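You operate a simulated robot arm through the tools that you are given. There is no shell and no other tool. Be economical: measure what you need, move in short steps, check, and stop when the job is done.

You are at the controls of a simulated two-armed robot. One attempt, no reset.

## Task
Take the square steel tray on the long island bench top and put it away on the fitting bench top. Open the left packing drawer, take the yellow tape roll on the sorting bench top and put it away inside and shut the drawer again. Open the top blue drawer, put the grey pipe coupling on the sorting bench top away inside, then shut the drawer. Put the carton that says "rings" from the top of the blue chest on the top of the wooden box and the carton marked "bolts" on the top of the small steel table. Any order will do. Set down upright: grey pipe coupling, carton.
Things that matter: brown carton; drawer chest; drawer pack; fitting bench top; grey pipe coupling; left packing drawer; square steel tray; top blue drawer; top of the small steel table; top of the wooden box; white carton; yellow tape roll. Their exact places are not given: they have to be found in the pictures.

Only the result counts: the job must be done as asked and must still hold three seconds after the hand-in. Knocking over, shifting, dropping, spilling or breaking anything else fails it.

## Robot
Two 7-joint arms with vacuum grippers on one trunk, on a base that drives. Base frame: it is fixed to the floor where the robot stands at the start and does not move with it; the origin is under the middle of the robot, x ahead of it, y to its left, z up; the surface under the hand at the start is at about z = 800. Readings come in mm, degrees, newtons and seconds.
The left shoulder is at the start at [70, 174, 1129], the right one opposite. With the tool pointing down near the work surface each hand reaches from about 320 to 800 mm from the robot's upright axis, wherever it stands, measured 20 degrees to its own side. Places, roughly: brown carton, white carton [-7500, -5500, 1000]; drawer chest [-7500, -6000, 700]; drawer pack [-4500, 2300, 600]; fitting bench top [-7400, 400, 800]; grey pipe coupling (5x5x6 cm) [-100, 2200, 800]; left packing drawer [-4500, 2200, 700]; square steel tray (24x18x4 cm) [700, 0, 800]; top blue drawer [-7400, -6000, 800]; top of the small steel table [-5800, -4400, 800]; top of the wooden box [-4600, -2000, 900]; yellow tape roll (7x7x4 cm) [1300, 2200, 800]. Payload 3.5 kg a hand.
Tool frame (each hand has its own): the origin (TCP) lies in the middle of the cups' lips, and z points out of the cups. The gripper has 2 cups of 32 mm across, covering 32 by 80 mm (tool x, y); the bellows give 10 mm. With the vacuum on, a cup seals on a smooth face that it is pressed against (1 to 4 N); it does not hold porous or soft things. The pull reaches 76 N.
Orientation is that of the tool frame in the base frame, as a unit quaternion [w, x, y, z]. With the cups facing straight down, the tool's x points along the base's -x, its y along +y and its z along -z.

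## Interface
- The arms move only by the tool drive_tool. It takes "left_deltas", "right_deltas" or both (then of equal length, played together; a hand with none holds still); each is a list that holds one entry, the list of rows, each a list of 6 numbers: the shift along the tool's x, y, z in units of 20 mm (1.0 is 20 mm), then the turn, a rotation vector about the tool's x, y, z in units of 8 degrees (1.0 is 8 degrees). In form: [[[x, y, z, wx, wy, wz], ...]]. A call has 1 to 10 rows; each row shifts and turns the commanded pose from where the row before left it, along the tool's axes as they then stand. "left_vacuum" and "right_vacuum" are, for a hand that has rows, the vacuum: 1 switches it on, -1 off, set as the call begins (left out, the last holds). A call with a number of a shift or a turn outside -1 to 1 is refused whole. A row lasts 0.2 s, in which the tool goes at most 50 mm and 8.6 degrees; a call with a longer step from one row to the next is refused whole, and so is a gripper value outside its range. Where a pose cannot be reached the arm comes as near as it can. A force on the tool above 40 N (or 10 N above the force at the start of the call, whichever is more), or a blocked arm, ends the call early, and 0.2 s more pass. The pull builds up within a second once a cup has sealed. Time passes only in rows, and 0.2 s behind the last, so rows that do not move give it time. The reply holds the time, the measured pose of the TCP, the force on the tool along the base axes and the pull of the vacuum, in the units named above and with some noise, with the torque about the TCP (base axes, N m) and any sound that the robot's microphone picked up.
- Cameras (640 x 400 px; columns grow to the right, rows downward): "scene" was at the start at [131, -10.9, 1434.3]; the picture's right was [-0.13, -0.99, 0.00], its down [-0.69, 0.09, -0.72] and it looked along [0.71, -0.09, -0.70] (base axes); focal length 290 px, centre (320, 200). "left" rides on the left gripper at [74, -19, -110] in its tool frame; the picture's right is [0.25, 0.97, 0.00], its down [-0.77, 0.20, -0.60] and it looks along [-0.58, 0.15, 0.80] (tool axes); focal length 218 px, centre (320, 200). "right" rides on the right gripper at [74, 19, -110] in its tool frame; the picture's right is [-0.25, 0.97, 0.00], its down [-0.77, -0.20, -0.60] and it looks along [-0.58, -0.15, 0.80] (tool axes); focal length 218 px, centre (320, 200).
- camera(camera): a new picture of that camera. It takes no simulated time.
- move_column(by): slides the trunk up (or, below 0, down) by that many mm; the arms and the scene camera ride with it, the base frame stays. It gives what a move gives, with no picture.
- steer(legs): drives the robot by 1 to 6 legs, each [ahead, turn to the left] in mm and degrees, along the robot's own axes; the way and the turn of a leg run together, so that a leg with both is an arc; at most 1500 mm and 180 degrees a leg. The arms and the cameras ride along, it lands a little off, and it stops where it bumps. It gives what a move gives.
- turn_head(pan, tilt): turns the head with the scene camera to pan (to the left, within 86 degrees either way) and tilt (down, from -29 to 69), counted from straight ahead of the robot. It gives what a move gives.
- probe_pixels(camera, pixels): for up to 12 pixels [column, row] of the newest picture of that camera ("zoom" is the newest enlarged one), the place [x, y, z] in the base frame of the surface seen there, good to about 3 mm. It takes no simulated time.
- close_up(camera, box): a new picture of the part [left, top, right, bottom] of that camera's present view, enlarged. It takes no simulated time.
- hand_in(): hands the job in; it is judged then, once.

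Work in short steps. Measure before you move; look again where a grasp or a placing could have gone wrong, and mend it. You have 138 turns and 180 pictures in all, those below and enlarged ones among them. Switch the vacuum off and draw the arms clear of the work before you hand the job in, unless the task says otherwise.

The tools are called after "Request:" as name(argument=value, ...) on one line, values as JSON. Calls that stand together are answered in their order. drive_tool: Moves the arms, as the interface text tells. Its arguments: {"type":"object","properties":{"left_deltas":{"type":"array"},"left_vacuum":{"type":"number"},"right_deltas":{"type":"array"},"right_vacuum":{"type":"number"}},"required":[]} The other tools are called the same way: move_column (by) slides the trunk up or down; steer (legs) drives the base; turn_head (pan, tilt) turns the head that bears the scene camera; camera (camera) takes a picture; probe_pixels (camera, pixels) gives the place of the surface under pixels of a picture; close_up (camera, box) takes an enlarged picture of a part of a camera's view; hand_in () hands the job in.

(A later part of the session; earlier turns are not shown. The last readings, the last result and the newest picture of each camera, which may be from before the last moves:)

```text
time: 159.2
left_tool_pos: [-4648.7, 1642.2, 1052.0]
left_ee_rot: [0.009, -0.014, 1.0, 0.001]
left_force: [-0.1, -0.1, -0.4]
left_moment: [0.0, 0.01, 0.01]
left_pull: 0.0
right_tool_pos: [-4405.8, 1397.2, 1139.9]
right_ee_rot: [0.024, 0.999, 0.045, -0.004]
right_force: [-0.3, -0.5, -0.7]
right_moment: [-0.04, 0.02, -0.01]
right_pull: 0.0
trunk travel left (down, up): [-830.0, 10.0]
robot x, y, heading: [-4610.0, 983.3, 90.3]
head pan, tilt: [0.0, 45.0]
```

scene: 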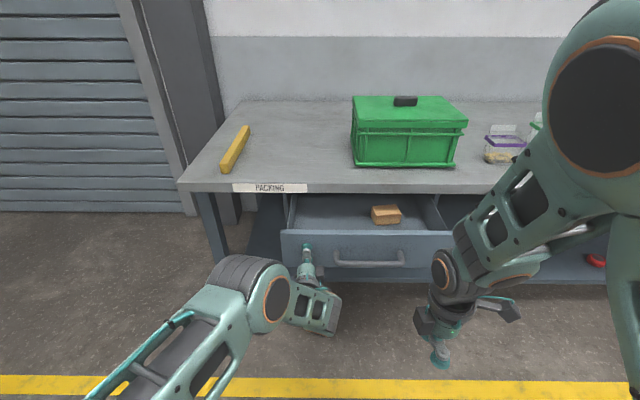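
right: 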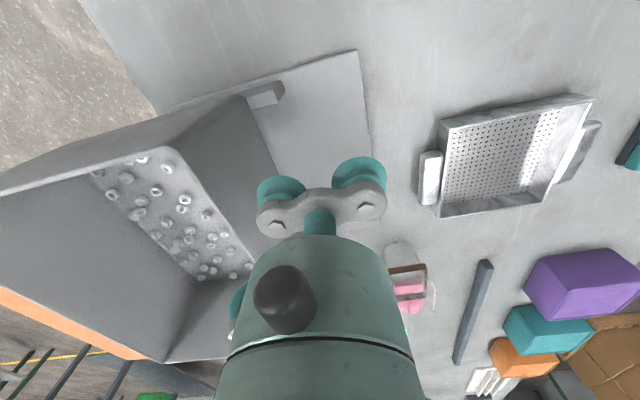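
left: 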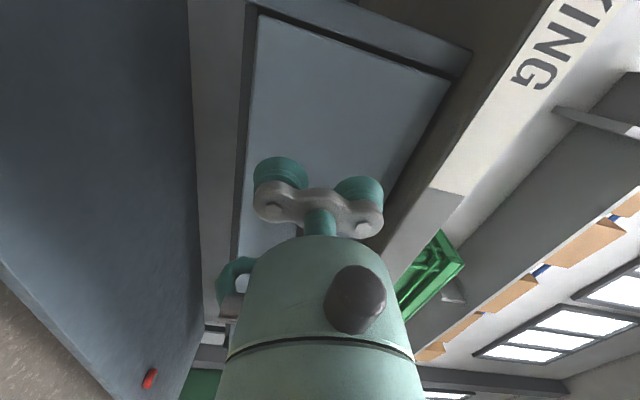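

Drawer inside: floor z 633, front rim z 755, free y 1790–1965. Now I drive to the sorting bench for the coupling and tape.

Request:
steer(legs=[[170, 0], [0, -90], [1500, 0], [1500, 0], [1360, 0], [0, 90]])

Request:
turn_head(pan=0, tilt=30)

Request:
camera(camera="scene")

Request:
close_up(camera="scene", box=[180, 130, 520, 300])

```text
time: 188.5
left_tool_pos: [-278.1, 1780.6, 1051.3]
left_ee_rot: [0.009, 0.024, 1.0, 0.001]
left_force: [-0.1, -0.8, 0.2]
left_moment: [0.0, 0.01, 0.0]
left_pull: 0.0
right_tool_pos: [-55.5, 1518.4, 1138.6]
right_ee_rot: [0.023, 1.0, 0.008, -0.004]
right_force: [0.3, 0.1, -0.1]
right_moment: [-0.02, 0.01, -0.01]
right_pull: 0.0
trunk travel left (down, up): [-830.0, 10.0]
robot x, y, heading: [-290.5, 1120.9, 86.6]
head pan, tilt: [0.0, 45.0]
```

```text
time: 189.2
left_tool_pos: [-279.9, 1779.9, 1051.0]
left_ee_rot: [0.009, 0.023, 1.0, 0.001]
left_force: [0.4, -0.4, 1.1]
left_moment: [0.0, 0.04, 0.04]
left_pull: 0.2
right_tool_pos: [-56.1, 1518.2, 1139.0]
right_ee_rot: [0.023, 1.0, 0.008, -0.005]
right_force: [-0.4, -0.3, 0.1]
right_moment: [-0.04, -0.02, -0.04]
right_pull: 0.0
trunk travel left (down, up): [-830.0, 10.0]
robot x, y, heading: [-288.9, 1117.7, 86.1]
head pan, tilt: [0.0, 30.0]
```

```text
134 pictures are left
```

scene: 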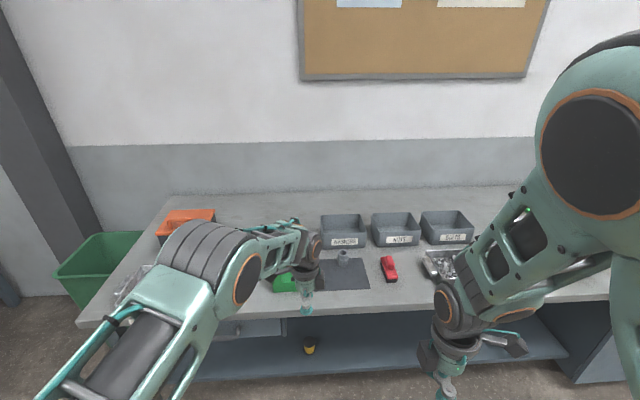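

```text
1.88 times, centred on (350, 215) of scene
```

zoom: 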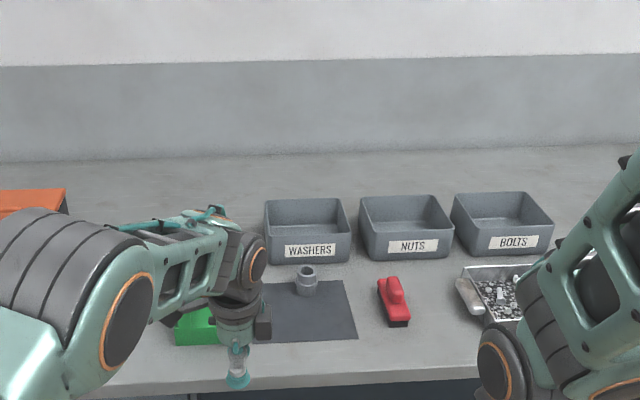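

The grey coupling stands on the mat at (345,257). I zoom in and probe.

Request:
close_up(camera="scene", box=[315, 235, 385, 285])

Request:
probe_pixels(camera="zoom", pixels=[[260, 140], [310, 140], [285, 110], [285, 160], [285, 240], [240, 240], [325, 240], [285, 290], [285, 140], [430, 250], [180, 200], [285, 60]])

```text
8.00 times, centred on (350, 260) of scene
```

zoom: 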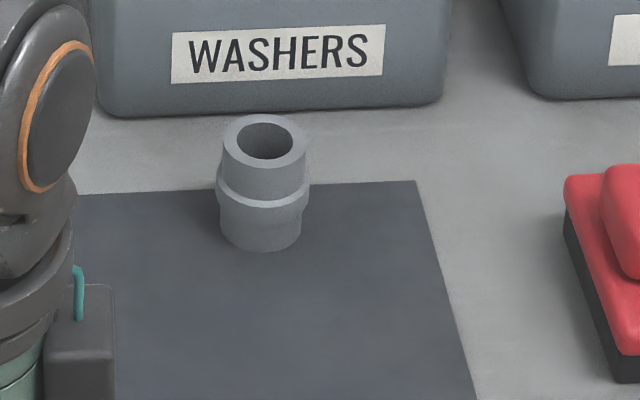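

```text
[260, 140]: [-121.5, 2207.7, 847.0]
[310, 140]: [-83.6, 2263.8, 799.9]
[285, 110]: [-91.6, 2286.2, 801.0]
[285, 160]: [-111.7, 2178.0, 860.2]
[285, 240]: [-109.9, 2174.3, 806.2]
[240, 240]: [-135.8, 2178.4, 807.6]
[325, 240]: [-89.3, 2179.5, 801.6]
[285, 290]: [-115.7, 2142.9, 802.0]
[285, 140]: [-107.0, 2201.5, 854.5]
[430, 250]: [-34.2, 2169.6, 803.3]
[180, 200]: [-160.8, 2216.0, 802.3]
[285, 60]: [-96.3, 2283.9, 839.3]
```

The coupling is an open pipe, axis ≈(−112,2199), top z≈860. I'll test whether one cup seals on its top. Drive closer and bring the right hand near.

Request:
steer(legs=[[0, 3.5], [420, 0]])

Request:
drive_tool(right_deltas=[[[0, -1, 0, 0, 0, 0], [0, -1, 0, 0, 0, 0], [0, -1, 0, 0, 0, 0], [0, -1, 0, 0, 0, 0], [0, -1, 0, 0, 0, 0], [0, -1, 0, 0, 0, 0], [0, -1, 0, 0, 0, 0], [0, -1, 0, 0, 0, 0]]])

Request:
turn_head(pan=-10, tilt=50)

Request:
camera(camera="scene")

```text
time: 192.3
left_tool_pos: [-313.3, 2201.5, 1053.0]
left_ee_rot: [0.009, -0.006, 1.0, 0.001]
left_force: [1.2, -0.2, 1.1]
left_moment: [0.01, 0.0, 0.02]
left_pull: 0.1
right_tool_pos: [-75.5, 1952.8, 1140.3]
right_ee_rot: [0.022, 0.999, 0.036, -0.004]
right_force: [-0.1, 0.2, 0.0]
right_moment: [0.01, -0.04, 0.01]
right_pull: 0.1
trunk travel left (down, up): [-830.0, 10.0]
robot x, y, heading: [-284.0, 1539.5, 89.8]
head pan, tilt: [0.0, 30.0]
```

```text
time: 194.1
left_tool_pos: [-313.8, 2202.6, 1052.1]
left_ee_rot: [0.01, -0.005, 1.0, 0.0]
left_force: [-0.9, -1.0, 0.4]
left_moment: [-0.02, -0.01, 0.01]
left_pull: 0.0
right_tool_pos: [-86.6, 2112.9, 1129.8]
right_ee_rot: [0.024, 0.999, 0.036, -0.004]
right_force: [0.0, 0.4, 0.4]
right_moment: [0.03, -0.01, 0.02]
right_pull: 0.0
trunk travel left (down, up): [-830.0, 10.0]
robot x, y, heading: [-284.1, 1542.8, 89.2]
head pan, tilt: [0.0, 30.0]
```

```text
time: 194.9
left_tool_pos: [-313.1, 2202.2, 1051.5]
left_ee_rot: [0.009, -0.006, 1.0, 0.001]
left_force: [0.6, 1.2, -0.3]
left_moment: [-0.01, -0.02, -0.02]
left_pull: 0.1
right_tool_pos: [-87.5, 2111.4, 1131.8]
right_ee_rot: [0.024, 0.999, 0.035, -0.004]
right_force: [-0.1, 0.5, 0.1]
right_moment: [-0.02, -0.01, 0.04]
right_pull: 0.0
trunk travel left (down, up): [-830.0, 10.0]
robot x, y, heading: [-283.5, 1537.5, 89.7]
head pan, tilt: [-10.0, 50.0]
```

```text
131 pictures are left
```

scene: 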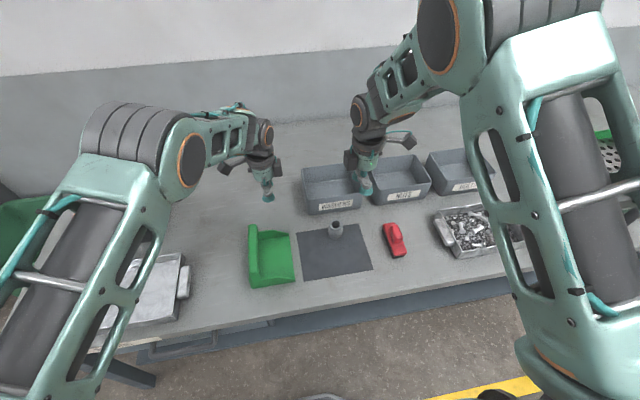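

I zoom on the coupling for precise top-ring coordinates.

Request:
close_up(camera="scene", box=[310, 210, 366, 245])

Request:
probe_pixels(camera="zoom", pixels=[[292, 165], [292, 110], [250, 140], [338, 140], [292, 140], [330, 120], [255, 160], [292, 220], [240, 190], [345, 190], [500, 30]])

```text
11.43 times, centred on (338, 228) of scene
```

zoom: 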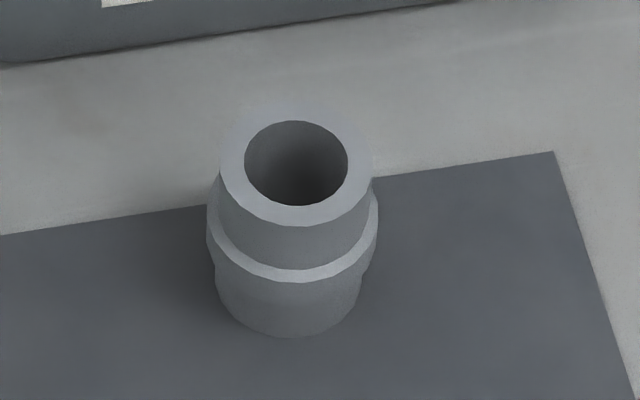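

```text
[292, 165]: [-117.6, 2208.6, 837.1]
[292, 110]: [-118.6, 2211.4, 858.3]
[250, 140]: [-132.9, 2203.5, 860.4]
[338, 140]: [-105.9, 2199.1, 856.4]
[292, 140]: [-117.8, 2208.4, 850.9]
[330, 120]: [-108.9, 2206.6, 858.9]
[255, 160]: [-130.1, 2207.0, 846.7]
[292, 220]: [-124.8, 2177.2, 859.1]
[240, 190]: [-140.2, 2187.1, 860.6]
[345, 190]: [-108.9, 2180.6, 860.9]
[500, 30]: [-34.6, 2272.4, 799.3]
```

Ring centre ≈(−117,2196), top z 860. I position the far cup above it and descend to ~885.

Request:
drive_tool(right_deltas=[[[-0.4, -0.8, 1, 0.17, 0, 0], [-0.4, -0.8, 1, 0.17, 0, 0], [-0.4, -0.8, 1, 0, 0, 0], [0, -0.7, 1, 0, 0, 0], [0, 0, 1, 0, 0, 0], [0, 0, 1, 0, 0, 0], [0, 0, 1, 0, 0, 0], [0, 0, 1, 0, 0, 0], [0, 0, 1, 0, 0, 0], [0, 0, 1, 0, 0, 0]]])

Request:
drive_tool(right_deltas=[[[0, 0, 1, 0, 0, 0], [0, 0, 0.6, 0, 0, 0], [0, 0, 0, 0, 0, 0]]])

Request:
camera(camera="right")

Request:
close_up(camera="scene", box=[290, 170, 402, 240])

```text
time: 197.1
left_tool_pos: [-313.9, 2202.5, 1051.3]
left_ee_rot: [0.009, -0.006, 1.0, 0.0]
left_force: [-0.6, 0.0, -0.2]
left_moment: [0.0, -0.01, 0.0]
left_pull: 0.0
right_tool_pos: [-115.2, 2172.8, 929.0]
right_ee_rot: [0.0, 0.999, 0.037, -0.006]
right_force: [0.2, -1.5, -0.2]
right_moment: [0.02, 0.0, 0.01]
right_pull: 0.0
trunk travel left (down, up): [-830.0, 10.0]
robot x, y, heading: [-281.0, 1540.2, 89.4]
head pan, tilt: [-10.0, 50.0]
```

```text
time: 197.9
left_tool_pos: [-313.6, 2202.3, 1051.9]
left_ee_rot: [0.009, -0.005, 1.0, 0.001]
left_force: [0.0, -0.2, -0.2]
left_moment: [-0.01, -0.04, 0.02]
left_pull: 0.0
right_tool_pos: [-118.1, 2170.6, 897.7]
right_ee_rot: [-0.001, 0.999, 0.036, -0.004]
right_force: [0.3, 1.1, -0.8]
right_moment: [0.03, 0.01, 0.02]
right_pull: 0.0
trunk travel left (down, up): [-830.0, 10.0]
robot x, y, heading: [-287.8, 1540.8, 89.4]
head pan, tilt: [-10.0, 50.0]
```

```text
129 pictures are left
```

right: 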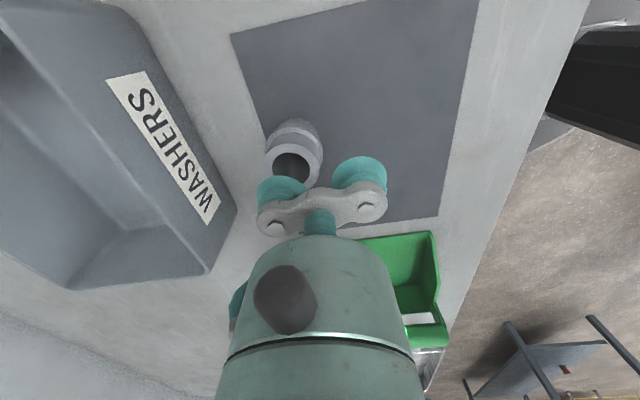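

```text
5.71 times, centred on (346, 205) of scene
```

zoom: 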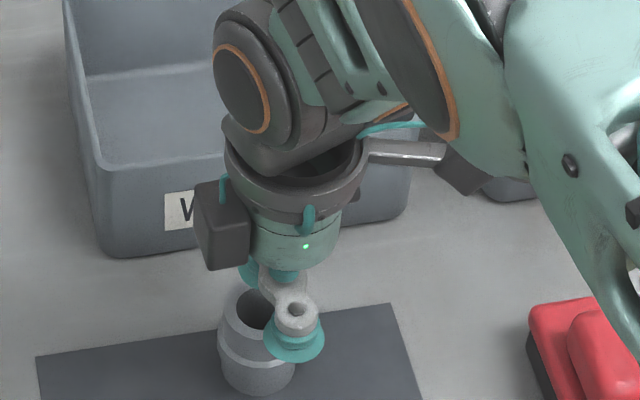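

I zoom the right camera to refine the centring.

Request:
close_up(camera="right", box=[240, 100, 400, 200])

Request:
probe_pixels(camera="zoom", pixels=[[110, 230], [130, 190], [220, 185], [305, 220], [318, 260], [290, 310], [200, 250], [215, 182]])

```text
4.00 times, centred on (320, 150) of right
```

zoom: 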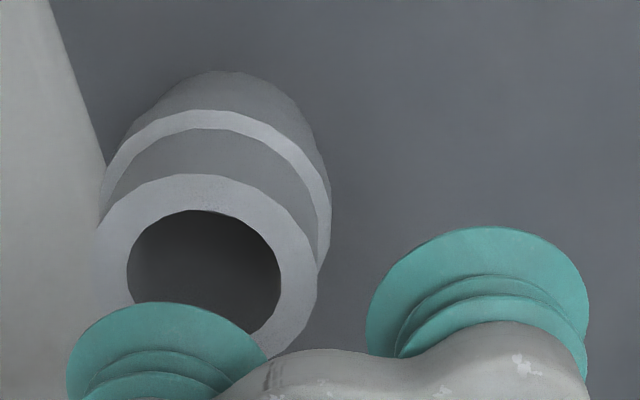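

```text
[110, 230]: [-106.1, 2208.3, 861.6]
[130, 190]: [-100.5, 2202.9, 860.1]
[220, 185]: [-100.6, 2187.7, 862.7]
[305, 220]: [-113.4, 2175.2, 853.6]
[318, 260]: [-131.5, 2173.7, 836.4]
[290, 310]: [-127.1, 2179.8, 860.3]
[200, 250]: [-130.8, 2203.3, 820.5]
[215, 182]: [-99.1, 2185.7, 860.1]
```

Centring is within 2 mm. I descend with vacuum to test the seal on the ring.

Request:
drive_tool(right_deltas=[[[0.07, 0.05, 1, 0, 0, 0], [0, 0, 0.6, 0, 0, 0], [0, 0, 0.25, 0, 0, 0], [0, 0, 0.15, 0, 0, 0], [0, 0, 0.1, 0, 0, 0], [0, 0, 0, 0, 0, 0], [0, 0, 0, 0, 0, 0], [0, 0, 0, 0, 0, 0]]], right_vacuum=1)

```text
time: 199.7
left_tool_pos: [-313.9, 2201.0, 1053.5]
left_ee_rot: [0.01, -0.005, 1.0, 0.002]
left_force: [-0.2, -1.0, -0.2]
left_moment: [0.0, -0.01, -0.02]
left_pull: 0.1
right_tool_pos: [-115.9, 2169.3, 857.7]
right_ee_rot: [-0.002, 0.999, 0.036, -0.005]
right_force: [1.8, 3.2, 19.7]
right_moment: [1.19, -0.06, -0.04]
right_pull: 38.0
trunk travel left (down, up): [-830.0, 10.0]
robot x, y, heading: [-280.9, 1542.7, 89.4]
head pan, tilt: [-10.0, 50.0]
```

It sealed: 38 N on one cup. I lift it and check.

Request:
drive_tool(right_deltas=[[[0, 0, -0.3, 0, 0, 0], [0, 0, -0.5, 0, 0, 0], [0, 0, -1, 0, 0, 0], [0, 0, -1, 0, 0, 0], [0, 0, -1, 0, 0, 0], [0, 0, -1, 0, 0, 0], [0, 0, -1, 0, 0, 0], [0, 0, -1, 0, 0, 0], [0, 0, -1, 0, 0, 0], [0, 0, -1, 0, 0, 0]]])

Request:
camera(camera="right")

```text
time: 201.9
left_tool_pos: [-314.3, 2203.1, 1052.1]
left_ee_rot: [0.009, -0.005, 1.0, 0.001]
left_force: [0.0, -0.7, 0.5]
left_moment: [-0.02, -0.02, -0.01]
left_pull: 0.2
right_tool_pos: [-115.9, 2169.3, 1034.6]
right_ee_rot: [-0.001, 0.999, 0.037, -0.005]
right_force: [0.6, -0.6, 0.1]
right_moment: [0.89, 0.08, -0.02]
right_pull: 38.1
trunk travel left (down, up): [-830.0, 10.0]
robot x, y, heading: [-281.8, 1541.4, 89.6]
head pan, tilt: [-10.0, 50.0]
```

```text
126 pictures are left
```

right: 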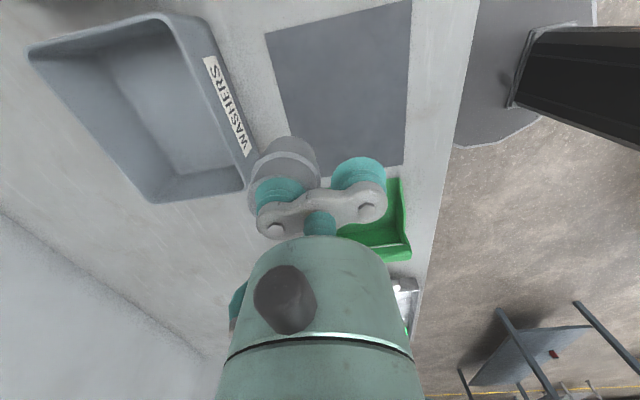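

The coupling is held. Now I go to the tape roll near x≈1300.

Request:
drive_tool(right_deltas=[[[0, 1, -0.8, 0, 0, 0], [0, 1, -0.8, 0, 0, 0], [0, 1, -0.8, 0, 0, 0], [0, 1, -0.8, 0, 0, 0], [0, 1, 0, 0, 0, 0], [0, 1, 0, 0, 0, 0]]])

Request:
steer(legs=[[-400, 0], [0, -90], [1500, 0], [230, 0], [0, 90]])

Request:
turn_head(pan=0, tilt=40)

Request:
camera(camera="scene")

```text
time: 203.3
left_tool_pos: [-313.7, 2201.4, 1052.5]
left_ee_rot: [0.009, -0.005, 1.0, 0.001]
left_force: [-0.5, -0.2, -0.1]
left_moment: [-0.02, 0.05, 0.01]
left_pull: 0.1
right_tool_pos: [-94.1, 2047.4, 1090.3]
right_ee_rot: [0.009, 1.0, 0.015, -0.019]
right_force: [0.1, -0.3, -0.5]
right_moment: [0.94, 0.02, -0.02]
right_pull: 37.4
trunk travel left (down, up): [-830.0, 10.0]
robot x, y, heading: [-281.1, 1544.2, 89.5]
head pan, tilt: [-10.0, 50.0]
```

```text
time: 221.7
left_tool_pos: [1400.2, 1807.5, 1051.1]
left_ee_rot: [0.008, -0.004, 1.0, 0.001]
left_force: [0.0, 0.2, -0.1]
left_moment: [0.0, 0.01, 0.0]
left_pull: 0.2
right_tool_pos: [1615.2, 1656.5, 1099.3]
right_ee_rot: [0.001, 1.0, 0.016, -0.025]
right_force: [-0.1, -0.9, -0.2]
right_moment: [0.91, 0.01, -0.04]
right_pull: 38.0
trunk travel left (down, up): [-830.0, 10.0]
robot x, y, heading: [1429.8, 1145.4, 89.3]
head pan, tilt: [-10.0, 50.0]
```

```text
time: 222.4
left_tool_pos: [1399.7, 1806.7, 1051.2]
left_ee_rot: [0.009, -0.003, 1.0, 0.001]
left_force: [0.7, -0.3, 0.2]
left_moment: [0.01, -0.02, -0.01]
left_pull: 0.1
right_tool_pos: [1615.3, 1655.5, 1099.0]
right_ee_rot: [0.002, 1.0, 0.013, -0.027]
right_force: [0.6, -0.5, -1.0]
right_moment: [0.91, 0.03, -0.06]
right_pull: 38.4
trunk travel left (down, up): [-830.0, 10.0]
robot x, y, heading: [1426.4, 1143.2, 89.4]
head pan, tilt: [0.0, 40.0]
```

```text
125 pictures are left
```

scene: 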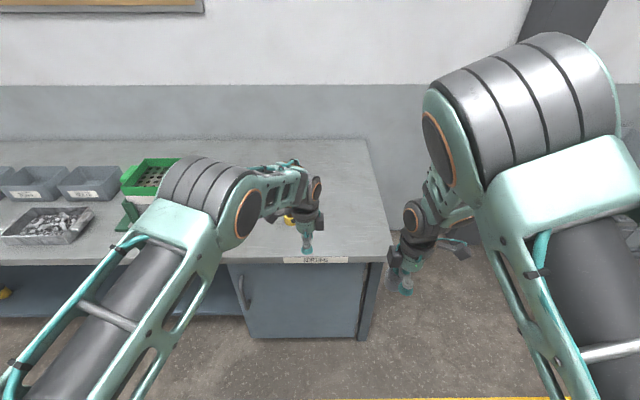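

The tape roll peeks out at (288,218). I advance 330 mm, tilt down and look.

Request:
steer(legs=[[330, 0]])

Request:
turn_head(pan=10, tilt=55)

Request:
camera(camera="scene")

Request:
camera(camera="left")

```text
time: 224.6
left_tool_pos: [1404.0, 2133.5, 1053.0]
left_ee_rot: [0.008, -0.003, 1.0, 0.001]
left_force: [0.3, 0.1, -0.1]
left_moment: [-0.05, -0.03, 0.01]
left_pull: 0.0
right_tool_pos: [1620.0, 1982.7, 1100.3]
right_ee_rot: [0.0, 1.0, 0.013, -0.026]
right_force: [-0.5, -0.1, -0.1]
right_moment: [0.86, -0.01, -0.08]
right_pull: 37.6
trunk travel left (down, up): [-830.0, 10.0]
robot x, y, heading: [1434.3, 1471.7, 89.2]
head pan, tilt: [0.0, 40.0]
```

```text
time: 225.4
left_tool_pos: [1404.9, 2135.0, 1050.3]
left_ee_rot: [0.008, -0.002, 1.0, 0.0]
left_force: [-0.4, -0.6, -0.7]
left_moment: [0.02, -0.02, -0.01]
left_pull: 0.0
right_tool_pos: [1620.8, 1985.0, 1098.3]
right_ee_rot: [0.001, 1.0, 0.012, -0.027]
right_force: [0.0, 0.1, -1.1]
right_moment: [0.88, 0.0, -0.08]
right_pull: 38.2
trunk travel left (down, up): [-830.0, 10.0]
robot x, y, heading: [1428.6, 1478.6, 89.4]
head pan, tilt: [10.0, 55.0]
```

```text
124 pictures are left
```

scene: 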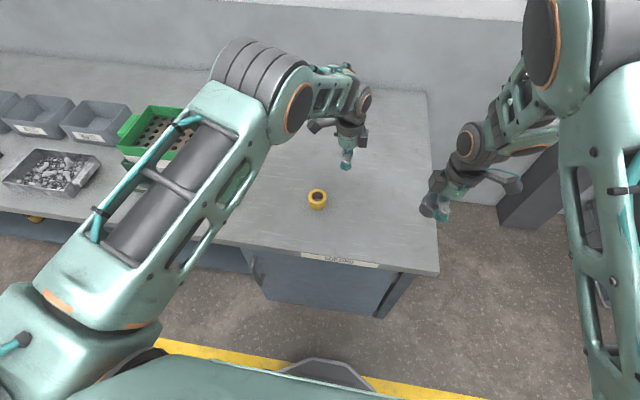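

```text
123 pictures are left
```

left: 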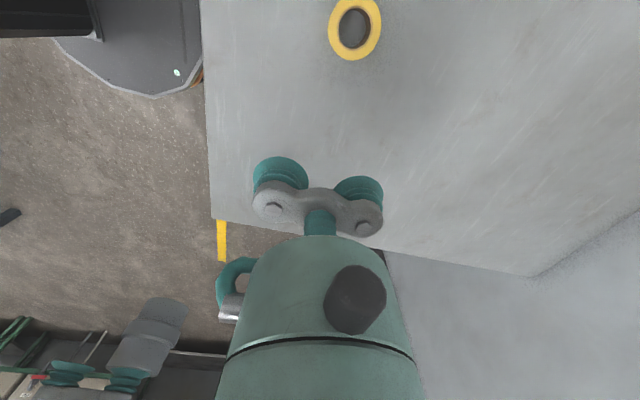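

Request:
close_up(camera="scene", box=[293, 184, 341, 214])

Request:
probe_pixels(camera="zoom", pixels=[[200, 160], [440, 160], [320, 80], [320, 270], [320, 160], [215, 140], [425, 200], [320, 250], [320, 320], [130, 160], [320, 110], [320, 215]])

```text
13.33 times, centred on (317, 199) of scene
```

zoom: 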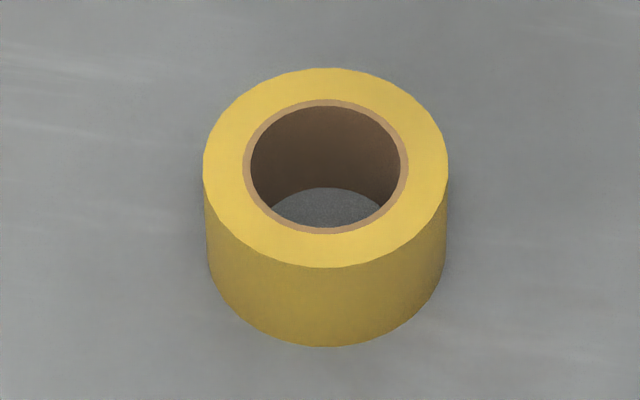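

```text
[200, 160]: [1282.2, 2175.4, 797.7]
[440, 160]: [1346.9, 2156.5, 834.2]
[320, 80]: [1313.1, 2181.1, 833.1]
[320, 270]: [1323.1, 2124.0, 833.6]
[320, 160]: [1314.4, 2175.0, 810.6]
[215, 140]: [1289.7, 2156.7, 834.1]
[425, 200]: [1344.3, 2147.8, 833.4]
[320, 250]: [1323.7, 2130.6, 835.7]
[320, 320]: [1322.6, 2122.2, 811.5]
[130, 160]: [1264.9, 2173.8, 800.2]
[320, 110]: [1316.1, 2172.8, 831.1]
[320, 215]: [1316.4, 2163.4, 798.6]
```

Tape: centre ≈(1318,2154), top z 834, outer Ø70, hole Ø~44. First I test one cup centred over it (the coupling's bore sealed too); if there's nothing solid it simply won't touch.

Request:
drive_tool(left_deltas=[[[0.86, -0.04, 0.9, 0, 0, 0], [0.86, -0.04, 0.9, 0, 0, 0], [0.86, -0.04, 0.9, 0, 0, 0], [0.86, -0.04, 0.9, 0, 0, 0], [0.86, -0.04, 0.9, 0, 0, 0], [0, 0, 1, 0, 0, 0], [0, 0, 1, 0, 0, 0], [0, 0, 1, 0, 0, 0], [0, 0, 1, 0, 0, 0]]])

Request:
camera(camera="left")

Request:
close_up(camera="left", box=[240, 100, 400, 200])

```text
time: 227.4
left_tool_pos: [1321.8, 2131.3, 881.3]
left_ee_rot: [0.009, -0.003, 1.0, 0.0]
left_force: [1.3, -0.9, 0.6]
left_moment: [-0.01, -0.04, 0.03]
left_pull: 0.0
right_tool_pos: [1620.3, 1984.8, 1098.1]
right_ee_rot: [0.0, 1.0, 0.012, -0.027]
right_force: [0.0, -0.9, -0.5]
right_moment: [0.92, 0.03, -0.05]
right_pull: 38.0
trunk travel left (down, up): [-830.0, 10.0]
robot x, y, heading: [1433.0, 1472.5, 89.5]
head pan, tilt: [10.0, 55.0]
```

```text
121 pictures are left
```

left: 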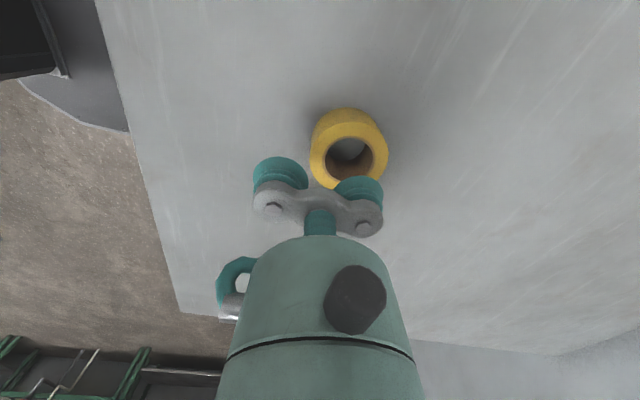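

```text
4.00 times, centred on (320, 150) of left
```

zoom: 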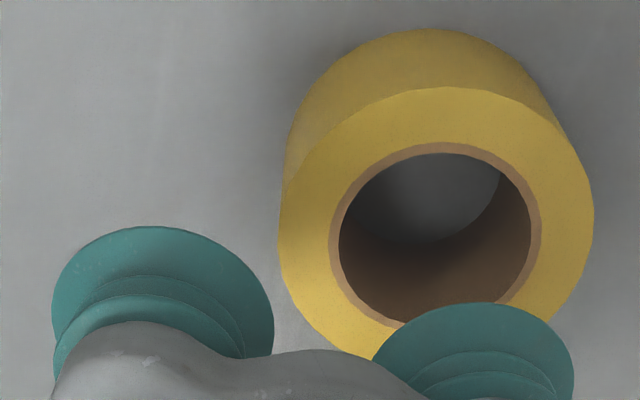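

Tape centre is at tool (4.9, 22.4). I shift 5 mm and descend with vacuum to just below its top plane.

Request:
drive_tool(left_deltas=[[[0.24, -0.08, 1, 0, 0, 0], [0, 0, 1, 0, 0, 0], [0, 0, 0.4, 0, 0, 0], [0, 0, 0.15, 0, 0, 0], [0, 0, 0, 0, 0, 0], [0, 0, 0, 0, 0, 0], [0, 0, 0, 0, 0, 0]]], left_vacuum=1)

```text
time: 229.0
left_tool_pos: [1318.9, 2127.9, 831.0]
left_ee_rot: [0.009, -0.002, 1.0, 0.003]
left_force: [1.5, 5.8, 27.3]
left_moment: [1.04, 0.11, 0.0]
left_pull: 37.3
right_tool_pos: [1621.7, 1982.5, 1100.4]
right_ee_rot: [0.0, 1.0, 0.012, -0.027]
right_force: [0.4, -0.3, -0.4]
right_moment: [0.92, -0.01, -0.04]
right_pull: 38.2
trunk travel left (down, up): [-830.0, 10.0]
robot x, y, heading: [1431.8, 1474.7, 89.3]
head pan, tilt: [10.0, 55.0]
```

It sealed (37 N). I lift it, then drive back to the packing drawer.

Request:
drive_tool(left_deltas=[[[0, 0, -0.3, 0, 0, 0], [0, 0, -0.5, 0, 0, 0], [0, 0, -1, 0, 0, 0], [0, 0, -1, 0, 0, 0], [0, 0, -1, 0, 0, 0], [0, 0, -1, 0, 0, 0], [0, 0, -1, 0, 0, 0], [0, 0, -1, 0, 0, 0], [0, 0, -1, 0, 0, 0], [0, 0, -1, 0, 0, 0]]])

Request:
camera(camera="scene")

```text
time: 231.2
left_tool_pos: [1314.7, 2127.1, 1005.6]
left_ee_rot: [0.009, -0.002, 1.0, 0.0]
left_force: [-0.2, -0.2, -0.4]
left_moment: [0.83, 0.0, -0.01]
left_pull: 37.8
right_tool_pos: [1619.8, 1983.1, 1099.3]
right_ee_rot: [0.0, 1.0, 0.012, -0.028]
right_force: [0.1, -0.6, -0.4]
right_moment: [0.89, 0.01, -0.07]
right_pull: 37.4
trunk travel left (down, up): [-830.0, 10.0]
robot x, y, heading: [1429.7, 1472.3, 89.4]
head pan, tilt: [10.0, 55.0]
```

```text
119 pictures are left
```

scene: 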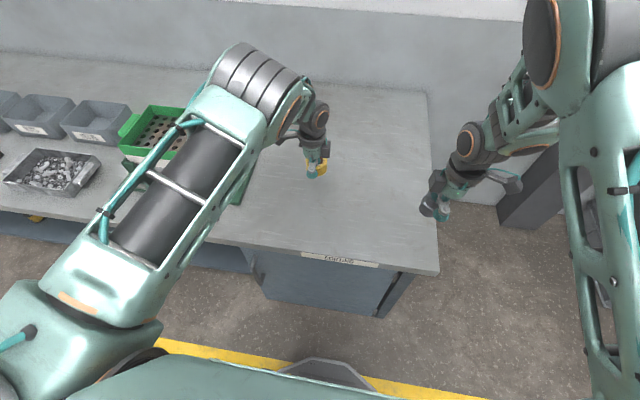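

Both parts are held. I drive to the packing bench.

Request:
steer(legs=[[-310, 0], [0, 90], [1500, 0], [1500, 0]])

Request:
steer(legs=[[0, 1], [1500, 0], [1380, 0]])

```text
time: 251.0
left_tool_pos: [-2213.9, 1094.7, 1007.0]
left_ee_rot: [-0.006, 0.708, -0.707, -0.006]
left_force: [0.1, 0.2, -0.1]
left_moment: [0.01, 0.78, 0.02]
left_pull: 37.6
right_tool_pos: [-2067.7, 1401.1, 1099.3]
right_ee_rot: [0.02, 0.7, 0.714, -0.019]
right_force: [0.6, 0.3, -0.6]
right_moment: [-0.02, 0.92, -0.05]
right_pull: 37.6
trunk travel left (down, up): [-830.0, 10.0]
robot x, y, heading: [-1564.7, 1209.3, 179.0]
head pan, tilt: [10.0, 55.0]
```

```text
time: 265.4
left_tool_pos: [-5108.2, 1132.0, 1004.9]
left_ee_rot: [-0.005, 0.71, -0.704, -0.007]
left_force: [0.1, 0.4, -1.4]
left_moment: [-0.02, 0.76, 0.02]
left_pull: 38.5
right_tool_pos: [-4966.3, 1440.9, 1099.6]
right_ee_rot: [0.019, 0.696, 0.718, -0.02]
right_force: [-0.7, 0.8, -0.7]
right_moment: [-0.01, 0.9, -0.05]
right_pull: 37.6
trunk travel left (down, up): [-830.0, 10.0]
robot x, y, heading: [-4456.2, 1257.2, 179.6]
head pan, tilt: [10.0, 55.0]
```

I turn to face the drawer, back off 60 mm, and look.

Request:
steer(legs=[[0, -90], [-60, 0]])

Request:
turn_head(pan=0, tilt=55)

Request:
camera(camera="scene")

Request:
camera(camera="left")

```text
time: 270.2
left_tool_pos: [-4574.6, 1855.2, 999.7]
left_ee_rot: [0.009, -0.004, 1.0, -0.003]
left_force: [-0.5, 0.9, -0.9]
left_moment: [0.78, 0.04, 0.02]
left_pull: 37.8
right_tool_pos: [-4266.3, 1711.8, 1095.5]
right_ee_rot: [0.004, 1.0, 0.013, -0.028]
right_force: [0.0, 1.3, -1.0]
right_moment: [0.88, 0.02, -0.02]
right_pull: 37.8
trunk travel left (down, up): [-830.0, 10.0]
robot x, y, heading: [-4458.1, 1196.1, 89.3]
head pan, tilt: [10.0, 55.0]
```

```text
time: 270.9
left_tool_pos: [-4573.1, 1848.2, 1006.1]
left_ee_rot: [0.008, -0.004, 1.0, 0.001]
left_force: [-1.0, -0.4, -0.2]
left_moment: [0.79, 0.02, 0.01]
left_pull: 37.7
right_tool_pos: [-4266.5, 1706.0, 1098.2]
right_ee_rot: [0.0, 1.0, 0.011, -0.027]
right_force: [0.3, -0.7, 0.3]
right_moment: [0.9, 0.02, -0.06]
right_pull: 38.1
trunk travel left (down, up): [-830.0, 10.0]
robot x, y, heading: [-4455.9, 1194.6, 89.7]
head pan, tilt: [0.0, 55.0]
```

```text
118 pictures are left
```

scene: 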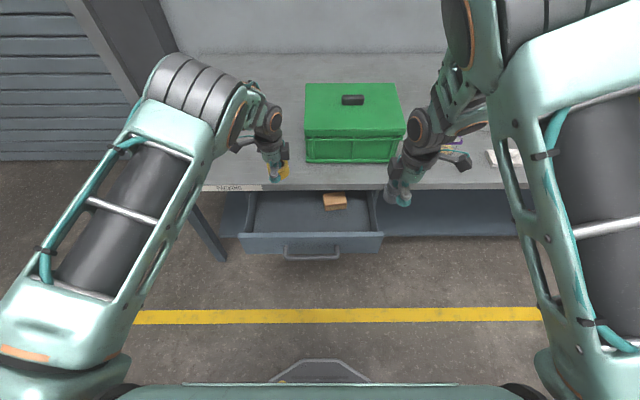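

```text
117 pictures are left
```

left: 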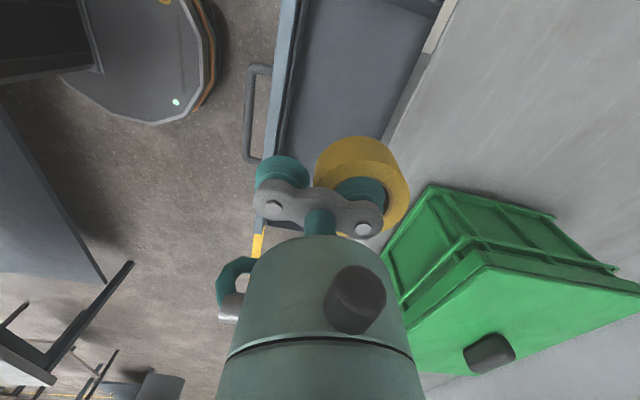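

The tape hangs over the drawer at about (−4573,1872). I shift it 15 mm deeper, retract the right hand, and lower by trunk in two steps.

Request:
drive_tool(left_deltas=[[[0, 0.4, 0, 0, 0, 0], [0, 0.35, 0, 0, 0, 0], [0, 0, 0, 0, 0, 0], [0, 0, 0, 0, 0, 0]]], right_deltas=[[[0, 0.9, 0, 0, 0, 0], [0, 0.9, 0, 0, 0, 0], [0, 0.9, 0, 0, 0, 0], [0, 0.9, 0, 0, 0, 0]]])

Request:
move_column(by=-220)

Request:
camera(camera="left")

Request:
camera(camera="scene")

```text
time: 271.9
left_tool_pos: [-4573.9, 1862.6, 1005.9]
left_ee_rot: [0.009, -0.004, 1.0, 0.0]
left_force: [-0.3, 0.8, 0.2]
left_moment: [0.78, 0.01, 0.02]
left_pull: 38.1
right_tool_pos: [-4259.8, 1632.1, 1094.4]
right_ee_rot: [0.009, 0.999, 0.001, -0.036]
right_force: [0.4, 0.3, 0.0]
right_moment: [0.9, 0.02, -0.04]
right_pull: 37.2
trunk travel left (down, up): [-830.0, 10.0]
robot x, y, heading: [-4456.2, 1194.3, 89.3]
head pan, tilt: [0.0, 55.0]
```

```text
time: 274.2
left_tool_pos: [-4573.8, 1864.4, 785.9]
left_ee_rot: [0.009, -0.004, 1.0, 0.001]
left_force: [-0.3, 0.1, -0.1]
left_moment: [0.85, -0.01, 0.04]
left_pull: 37.7
right_tool_pos: [-4263.4, 1634.8, 879.0]
right_ee_rot: [0.001, 0.999, 0.003, -0.039]
right_force: [0.2, -0.8, -0.8]
right_moment: [0.93, 0.01, -0.08]
right_pull: 37.8
trunk travel left (down, up): [-610.0, 230.0]
robot x, y, heading: [-4456.7, 1195.4, 89.4]
head pan, tilt: [0.0, 55.0]
```

```text
116 pictures are left
```

left: 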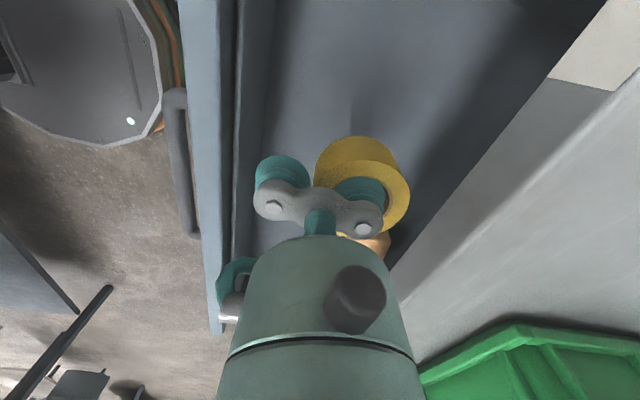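

```text
115 pictures are left
```

scene: 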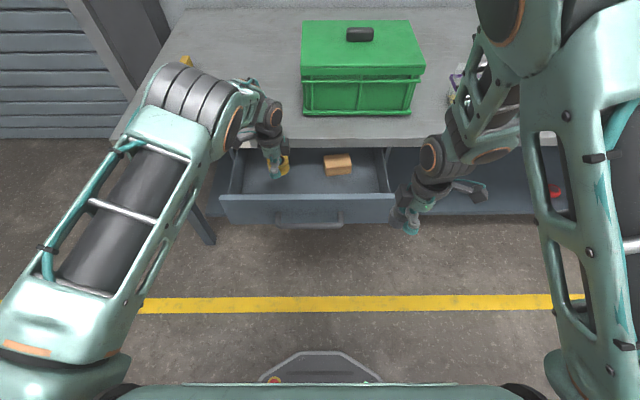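

Clear so far; I lower another 60 mm, then 48 mm.

Request:
move_column(by=-60)

Request:
move_column(by=-46)

Request:
camera(camera="scene")

```text
time: 275.2
left_tool_pos: [-4573.1, 1862.6, 725.7]
left_ee_rot: [0.008, -0.004, 1.0, 0.001]
left_force: [0.1, 0.4, -1.0]
left_moment: [0.82, 0.02, -0.06]
left_pull: 38.3
right_tool_pos: [-4262.4, 1635.8, 820.5]
right_ee_rot: [0.001, 0.999, 0.003, -0.038]
right_force: [-0.9, 0.5, -1.3]
right_moment: [0.93, -0.03, -0.13]
right_pull: 38.0
trunk travel left (down, up): [-550.0, 290.0]
robot x, y, heading: [-4451.9, 1194.0, 89.5]
head pan, tilt: [0.0, 55.0]
```

```text
time: 276.1
left_tool_pos: [-4572.6, 1862.3, 681.2]
left_ee_rot: [0.009, -0.004, 1.0, 0.001]
left_force: [0.2, -0.6, -0.6]
left_moment: [0.81, 0.03, -0.02]
left_pull: 38.0
right_tool_pos: [-4262.9, 1636.6, 775.7]
right_ee_rot: [0.0, 0.999, 0.004, -0.039]
right_force: [-0.3, 0.4, -0.6]
right_moment: [0.92, 0.02, -0.07]
right_pull: 37.9
trunk travel left (down, up): [-504.0, 336.0]
robot x, y, heading: [-4454.8, 1192.6, 89.5]
head pan, tilt: [0.0, 55.0]
```

```text
114 pictures are left
```

scene: 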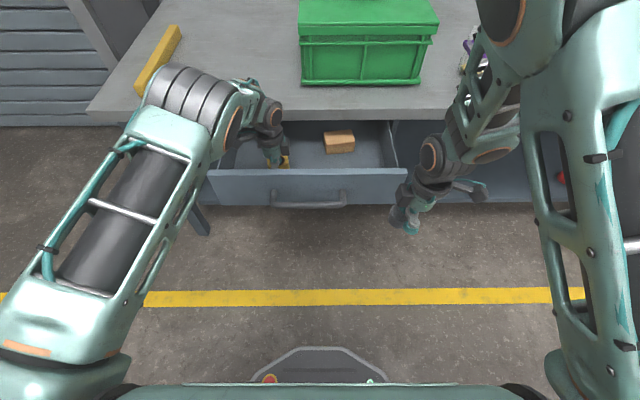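

I set it down with small arm steps and release.

Request:
drive_tool(left_deltas=[[[0, 0, 0.3, 0, 0, 0], [0, 0, 0.2, 0, 0, 0], [0, 0, 0.15, 0, 0, 0], [0, 0, 0, 0, 0, 0]]])

Request:
drive_tool(left_deltas=[[[0, 0, 0, 0, 0, 0], [0, 0, 0, 0, 0, 0], [0, 0, 0, 0, 0, 0], [0, 0, 0, 0, 0, 0], [0, 0, -0.5, 0, 0, 0], [0, 0, -0.5, 0, 0, 0]]], left_vacuum=-1)

Request:
camera(camera="left")

```text
time: 277.1
left_tool_pos: [-4572.3, 1862.2, 670.1]
left_ee_rot: [0.009, -0.004, 1.0, 0.003]
left_force: [-1.5, 2.2, 20.6]
left_moment: [0.84, 0.1, -0.03]
left_pull: 37.9
right_tool_pos: [-4261.7, 1635.3, 774.8]
right_ee_rot: [0.0, 0.999, 0.004, -0.039]
right_force: [-0.4, 0.2, -0.6]
right_moment: [0.91, 0.0, -0.08]
right_pull: 37.7
trunk travel left (down, up): [-504.0, 336.0]
robot x, y, heading: [-4455.6, 1192.5, 89.2]
head pan, tilt: [0.0, 55.0]
```

```text
time: 278.5
left_tool_pos: [-4574.4, 1863.3, 685.8]
left_ee_rot: [0.009, -0.004, 1.0, 0.001]
left_force: [-0.1, -0.1, 0.4]
left_moment: [0.0, -0.01, -0.02]
left_pull: 0.0
right_tool_pos: [-4262.6, 1635.2, 774.7]
right_ee_rot: [0.0, 0.999, 0.004, -0.039]
right_force: [-0.2, 0.1, -1.3]
right_moment: [0.91, -0.01, -0.05]
right_pull: 37.7
trunk travel left (down, up): [-504.0, 336.0]
robot x, y, heading: [-4455.4, 1191.3, 89.8]
head pan, tilt: [0.0, 55.0]
```

```text
113 pictures are left
```

left: 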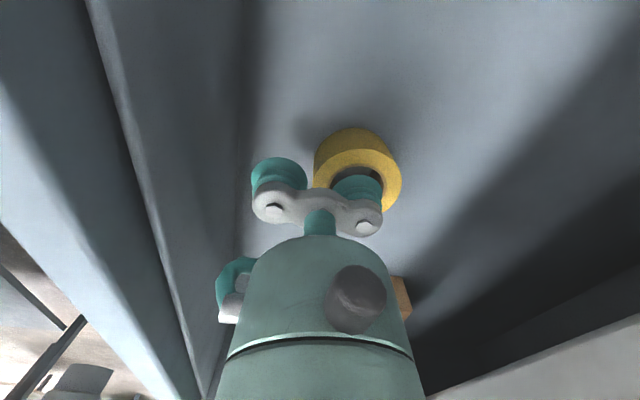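

The tape lies in the drawer. I rise, back off, and turn the left tool horizontal for pushing the drawer shut.

Request:
move_column(by=260)

Request:
steer(legs=[[-270, 0]])

Request:
drive_tool(left_deltas=[[[0, 0, 0, -1, 0, 0], [0, 0, 0, -1, 0, 0], [0, 0, 0, -1, 0, 0], [0, 0, 0, -1, 0, 0], [0, 0, 0, -1, 0, 0], [0, 0, 0, -1, 0, 0], [0, 0, 0, -1, 0, 0], [0, 0, 0, -1, 0, 0], [0, 0, 0, -1, 0, 0], [0, 0, 0, -1, 0, 0]]])

Request:
drive_tool(left_deltas=[[[-0.4, 0, 0.7, -0.65, 0, 0], [-0.4, 0, 0.7, -0.6, 0, 0], [-0.4, 0, 0.7, 0, 0, 0], [-0.4, 0, 0.7, 0, 0, 0], [0, 0, 0, 0, 0, 0]]])

Request:
camera(camera="scene")

```text
time: 281.2
left_tool_pos: [-4572.8, 1862.9, 946.5]
left_ee_rot: [0.008, -0.004, 1.0, 0.001]
left_force: [-0.3, 1.2, -0.7]
left_moment: [0.0, 0.01, 0.02]
left_pull: 0.1
right_tool_pos: [-4262.5, 1635.8, 1034.7]
right_ee_rot: [0.0, 0.999, 0.003, -0.039]
right_force: [0.4, 0.1, -0.3]
right_moment: [0.9, 0.01, -0.06]
right_pull: 37.4
trunk travel left (down, up): [-764.0, 76.0]
robot x, y, heading: [-4454.4, 1192.4, 89.3]
head pan, tilt: [0.0, 55.0]
```

```text
time: 283.0
left_tool_pos: [-4578.3, 1614.6, 948.2]
left_ee_rot: [0.009, -0.006, 1.0, 0.001]
left_force: [0.0, 0.1, 0.8]
left_moment: [0.03, -0.02, 0.02]
left_pull: 0.1
right_tool_pos: [-4265.6, 1387.2, 1037.5]
right_ee_rot: [-0.001, 0.999, 0.002, -0.043]
right_force: [-0.3, -0.7, 0.0]
right_moment: [0.92, -0.04, -0.08]
right_pull: 38.3
trunk travel left (down, up): [-764.0, 76.0]
robot x, y, heading: [-4453.8, 948.2, 89.8]
head pan, tilt: [0.0, 55.0]
stopped in leg 1: the robot was blocked; the commanded pose is now the measured one
```

```text
time: 285.2
left_tool_pos: [-4578.4, 1619.7, 946.3]
left_ee_rot: [0.003, -0.011, 0.765, 0.643]
left_force: [-0.3, 0.9, -1.0]
left_moment: [0.02, 0.02, 0.01]
left_pull: 0.1
right_tool_pos: [-4266.0, 1394.5, 1033.4]
right_ee_rot: [0.0, 0.999, 0.003, -0.042]
right_force: [-0.5, 0.3, 0.0]
right_moment: [0.91, 0.01, -0.09]
right_pull: 38.2
trunk travel left (down, up): [-764.0, 76.0]
robot x, y, heading: [-4457.9, 948.7, 89.4]
head pan, tilt: [0.0, 55.0]
```

```text
time: 286.4
left_tool_pos: [-4547.7, 1674.7, 942.8]
left_ee_rot: [0.002, -0.01, 0.707, 0.707]
left_force: [0.2, 0.2, 0.2]
left_moment: [-0.02, 0.03, 0.0]
left_pull: 0.1
right_tool_pos: [-4266.0, 1392.8, 1034.6]
right_ee_rot: [0.0, 0.999, 0.002, -0.043]
right_force: [0.4, 0.3, -0.6]
right_moment: [0.88, 0.03, -0.07]
right_pull: 37.4
trunk travel left (down, up): [-764.0, 76.0]
robot x, y, heading: [-4455.1, 952.9, 89.8]
head pan, tilt: [0.0, 55.0]
```

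```text
112 pictures are left
```

scene: 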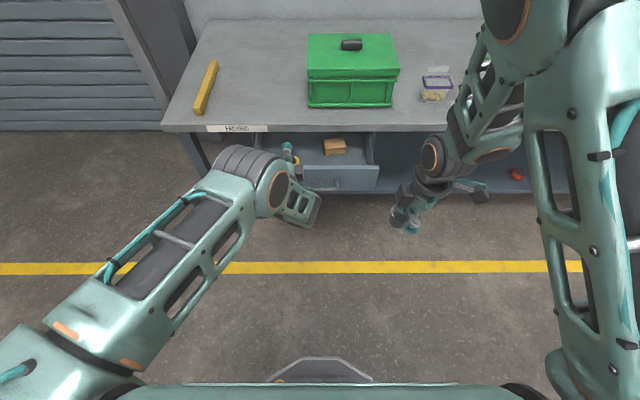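

The base just touched the island behind (stopped at y 948); I stay forward of that now. I shift the left hand 100 mm left, lower the trunk, and check clearance.

Request:
drive_tool(left_deltas=[[[1, 0, 0, 0, 0, 0], [1, 0, 0, 0, 0, 0], [1, 0, 0, 0, 0, 0], [1, 0, 0, 0, 0, 0], [1, 0, 0, 0, 0, 0], [0, 0, 0, 0, 0, 0]]])

Request:
move_column(by=-262)

Request:
camera(camera="left")

Request:
turn_head(pan=0, tilt=40)

Request:
camera(camera="scene")

```text
time: 287.8
left_tool_pos: [-4647.2, 1673.7, 941.0]
left_ee_rot: [0.001, -0.01, 0.707, 0.707]
left_force: [-0.9, -0.2, 0.0]
left_moment: [-0.03, -0.01, 0.02]
left_pull: 0.2
right_tool_pos: [-4265.0, 1393.2, 1035.2]
right_ee_rot: [0.001, 0.999, 0.003, -0.043]
right_force: [-0.5, -0.1, 0.4]
right_moment: [0.87, 0.01, -0.11]
right_pull: 37.7
trunk travel left (down, up): [-764.0, 76.0]
robot x, y, heading: [-4457.7, 949.7, 89.7]
head pan, tilt: [0.0, 55.0]
```

```text
time: 290.5
left_tool_pos: [-4646.5, 1673.2, 680.5]
left_ee_rot: [0.003, -0.011, 0.707, 0.708]
left_force: [0.3, -0.3, -0.4]
left_moment: [0.0, -0.02, -0.01]
left_pull: 0.2
right_tool_pos: [-4267.7, 1391.6, 772.8]
right_ee_rot: [0.001, 0.999, 0.002, -0.043]
right_force: [-0.2, -0.3, -1.0]
right_moment: [0.9, -0.01, -0.06]
right_pull: 38.1
trunk travel left (down, up): [-502.0, 338.0]
robot x, y, heading: [-4454.5, 949.0, 89.6]
head pan, tilt: [0.0, 55.0]
```

```text
111 pictures are left
```

left: 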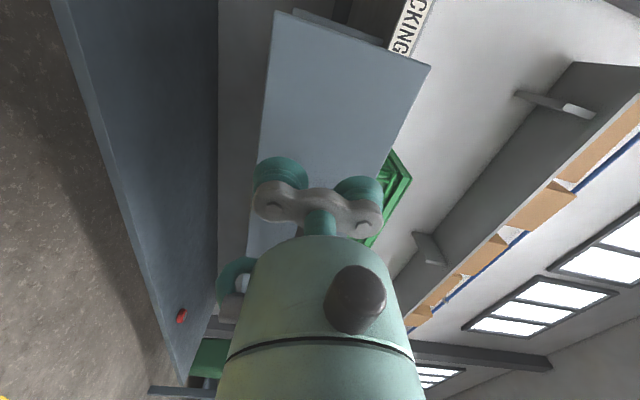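

```text
time: 291.3
left_tool_pos: [-4647.6, 1673.3, 678.9]
left_ee_rot: [0.002, -0.01, 0.706, 0.708]
left_force: [-0.6, -0.6, -0.4]
left_moment: [0.03, 0.02, 0.03]
left_pull: 0.1
right_tool_pos: [-4267.0, 1391.8, 773.0]
right_ee_rot: [0.001, 0.999, 0.002, -0.043]
right_force: [0.5, 0.1, -0.4]
right_moment: [0.9, -0.02, -0.1]
right_pull: 37.4
trunk travel left (down, up): [-502.0, 338.0]
robot x, y, heading: [-4460.2, 948.8, 89.7]
head pan, tilt: [0.0, 40.0]
```

```text
110 pictures are left
```

scene: 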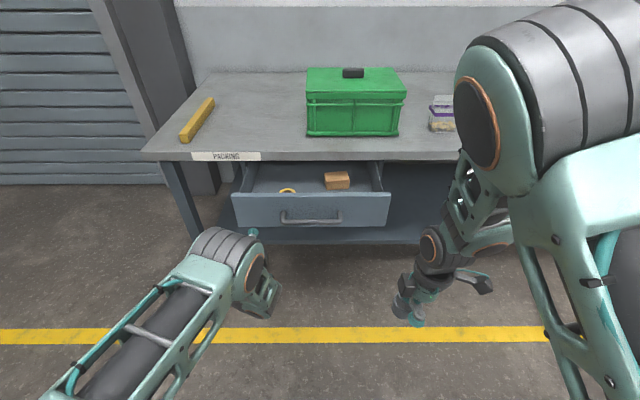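

I push the drawer by driving 295 mm forward, then finish with the arm.

Request:
steer(legs=[[90, 0], [120, 0], [85, 0]])

Request:
drive_tool(left_deltas=[[[0, 0, 0.3, 0, 0, 0], [0, 0, 0.3, 0, 0, 0], [0, 0, 0.3, 0, 0, 0], [0, 0, 0.3, 0, 0, 0], [0, 0, 0.2, 0, 0, 0], [0, 0, 0.2, 0, 0, 0]]])

Request:
camera(camera="scene")

```text
time: 293.9
left_tool_pos: [-4643.5, 1968.4, 677.5]
left_ee_rot: [0.003, -0.01, 0.708, 0.706]
left_force: [-0.1, 0.6, -0.3]
left_moment: [0.04, -0.06, 0.03]
left_pull: 0.0
right_tool_pos: [-4263.5, 1687.2, 771.5]
right_ee_rot: [0.002, 0.999, 0.002, -0.042]
right_force: [-0.8, 0.5, -1.1]
right_moment: [0.92, 0.0, -0.07]
right_pull: 38.5
trunk travel left (down, up): [-502.0, 338.0]
robot x, y, heading: [-4457.3, 1245.0, 89.6]
head pan, tilt: [0.0, 40.0]
```

```text
time: 295.3
left_tool_pos: [-4643.4, 1999.0, 679.2]
left_ee_rot: [0.002, -0.01, 0.707, 0.707]
left_force: [0.5, -5.2, -0.9]
left_moment: [0.03, 0.05, 0.0]
left_pull: 0.1
right_tool_pos: [-4264.1, 1685.0, 772.9]
right_ee_rot: [0.001, 0.999, 0.002, -0.043]
right_force: [-0.7, 0.6, -0.9]
right_moment: [0.87, 0.02, -0.06]
right_pull: 38.2
trunk travel left (down, up): [-502.0, 338.0]
robot x, y, heading: [-4451.2, 1244.3, 89.6]
head pan, tilt: [0.0, 40.0]
```

```text
109 pictures are left
```

scene: 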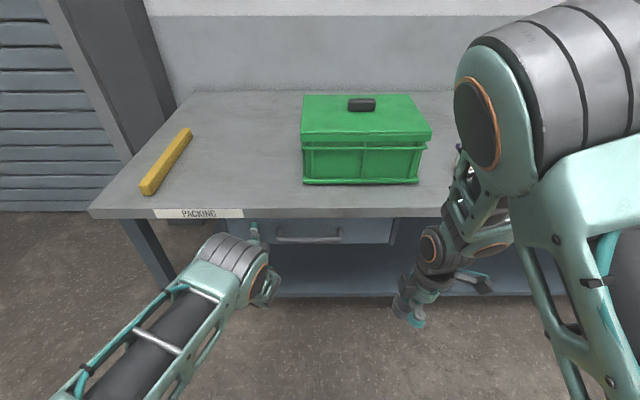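

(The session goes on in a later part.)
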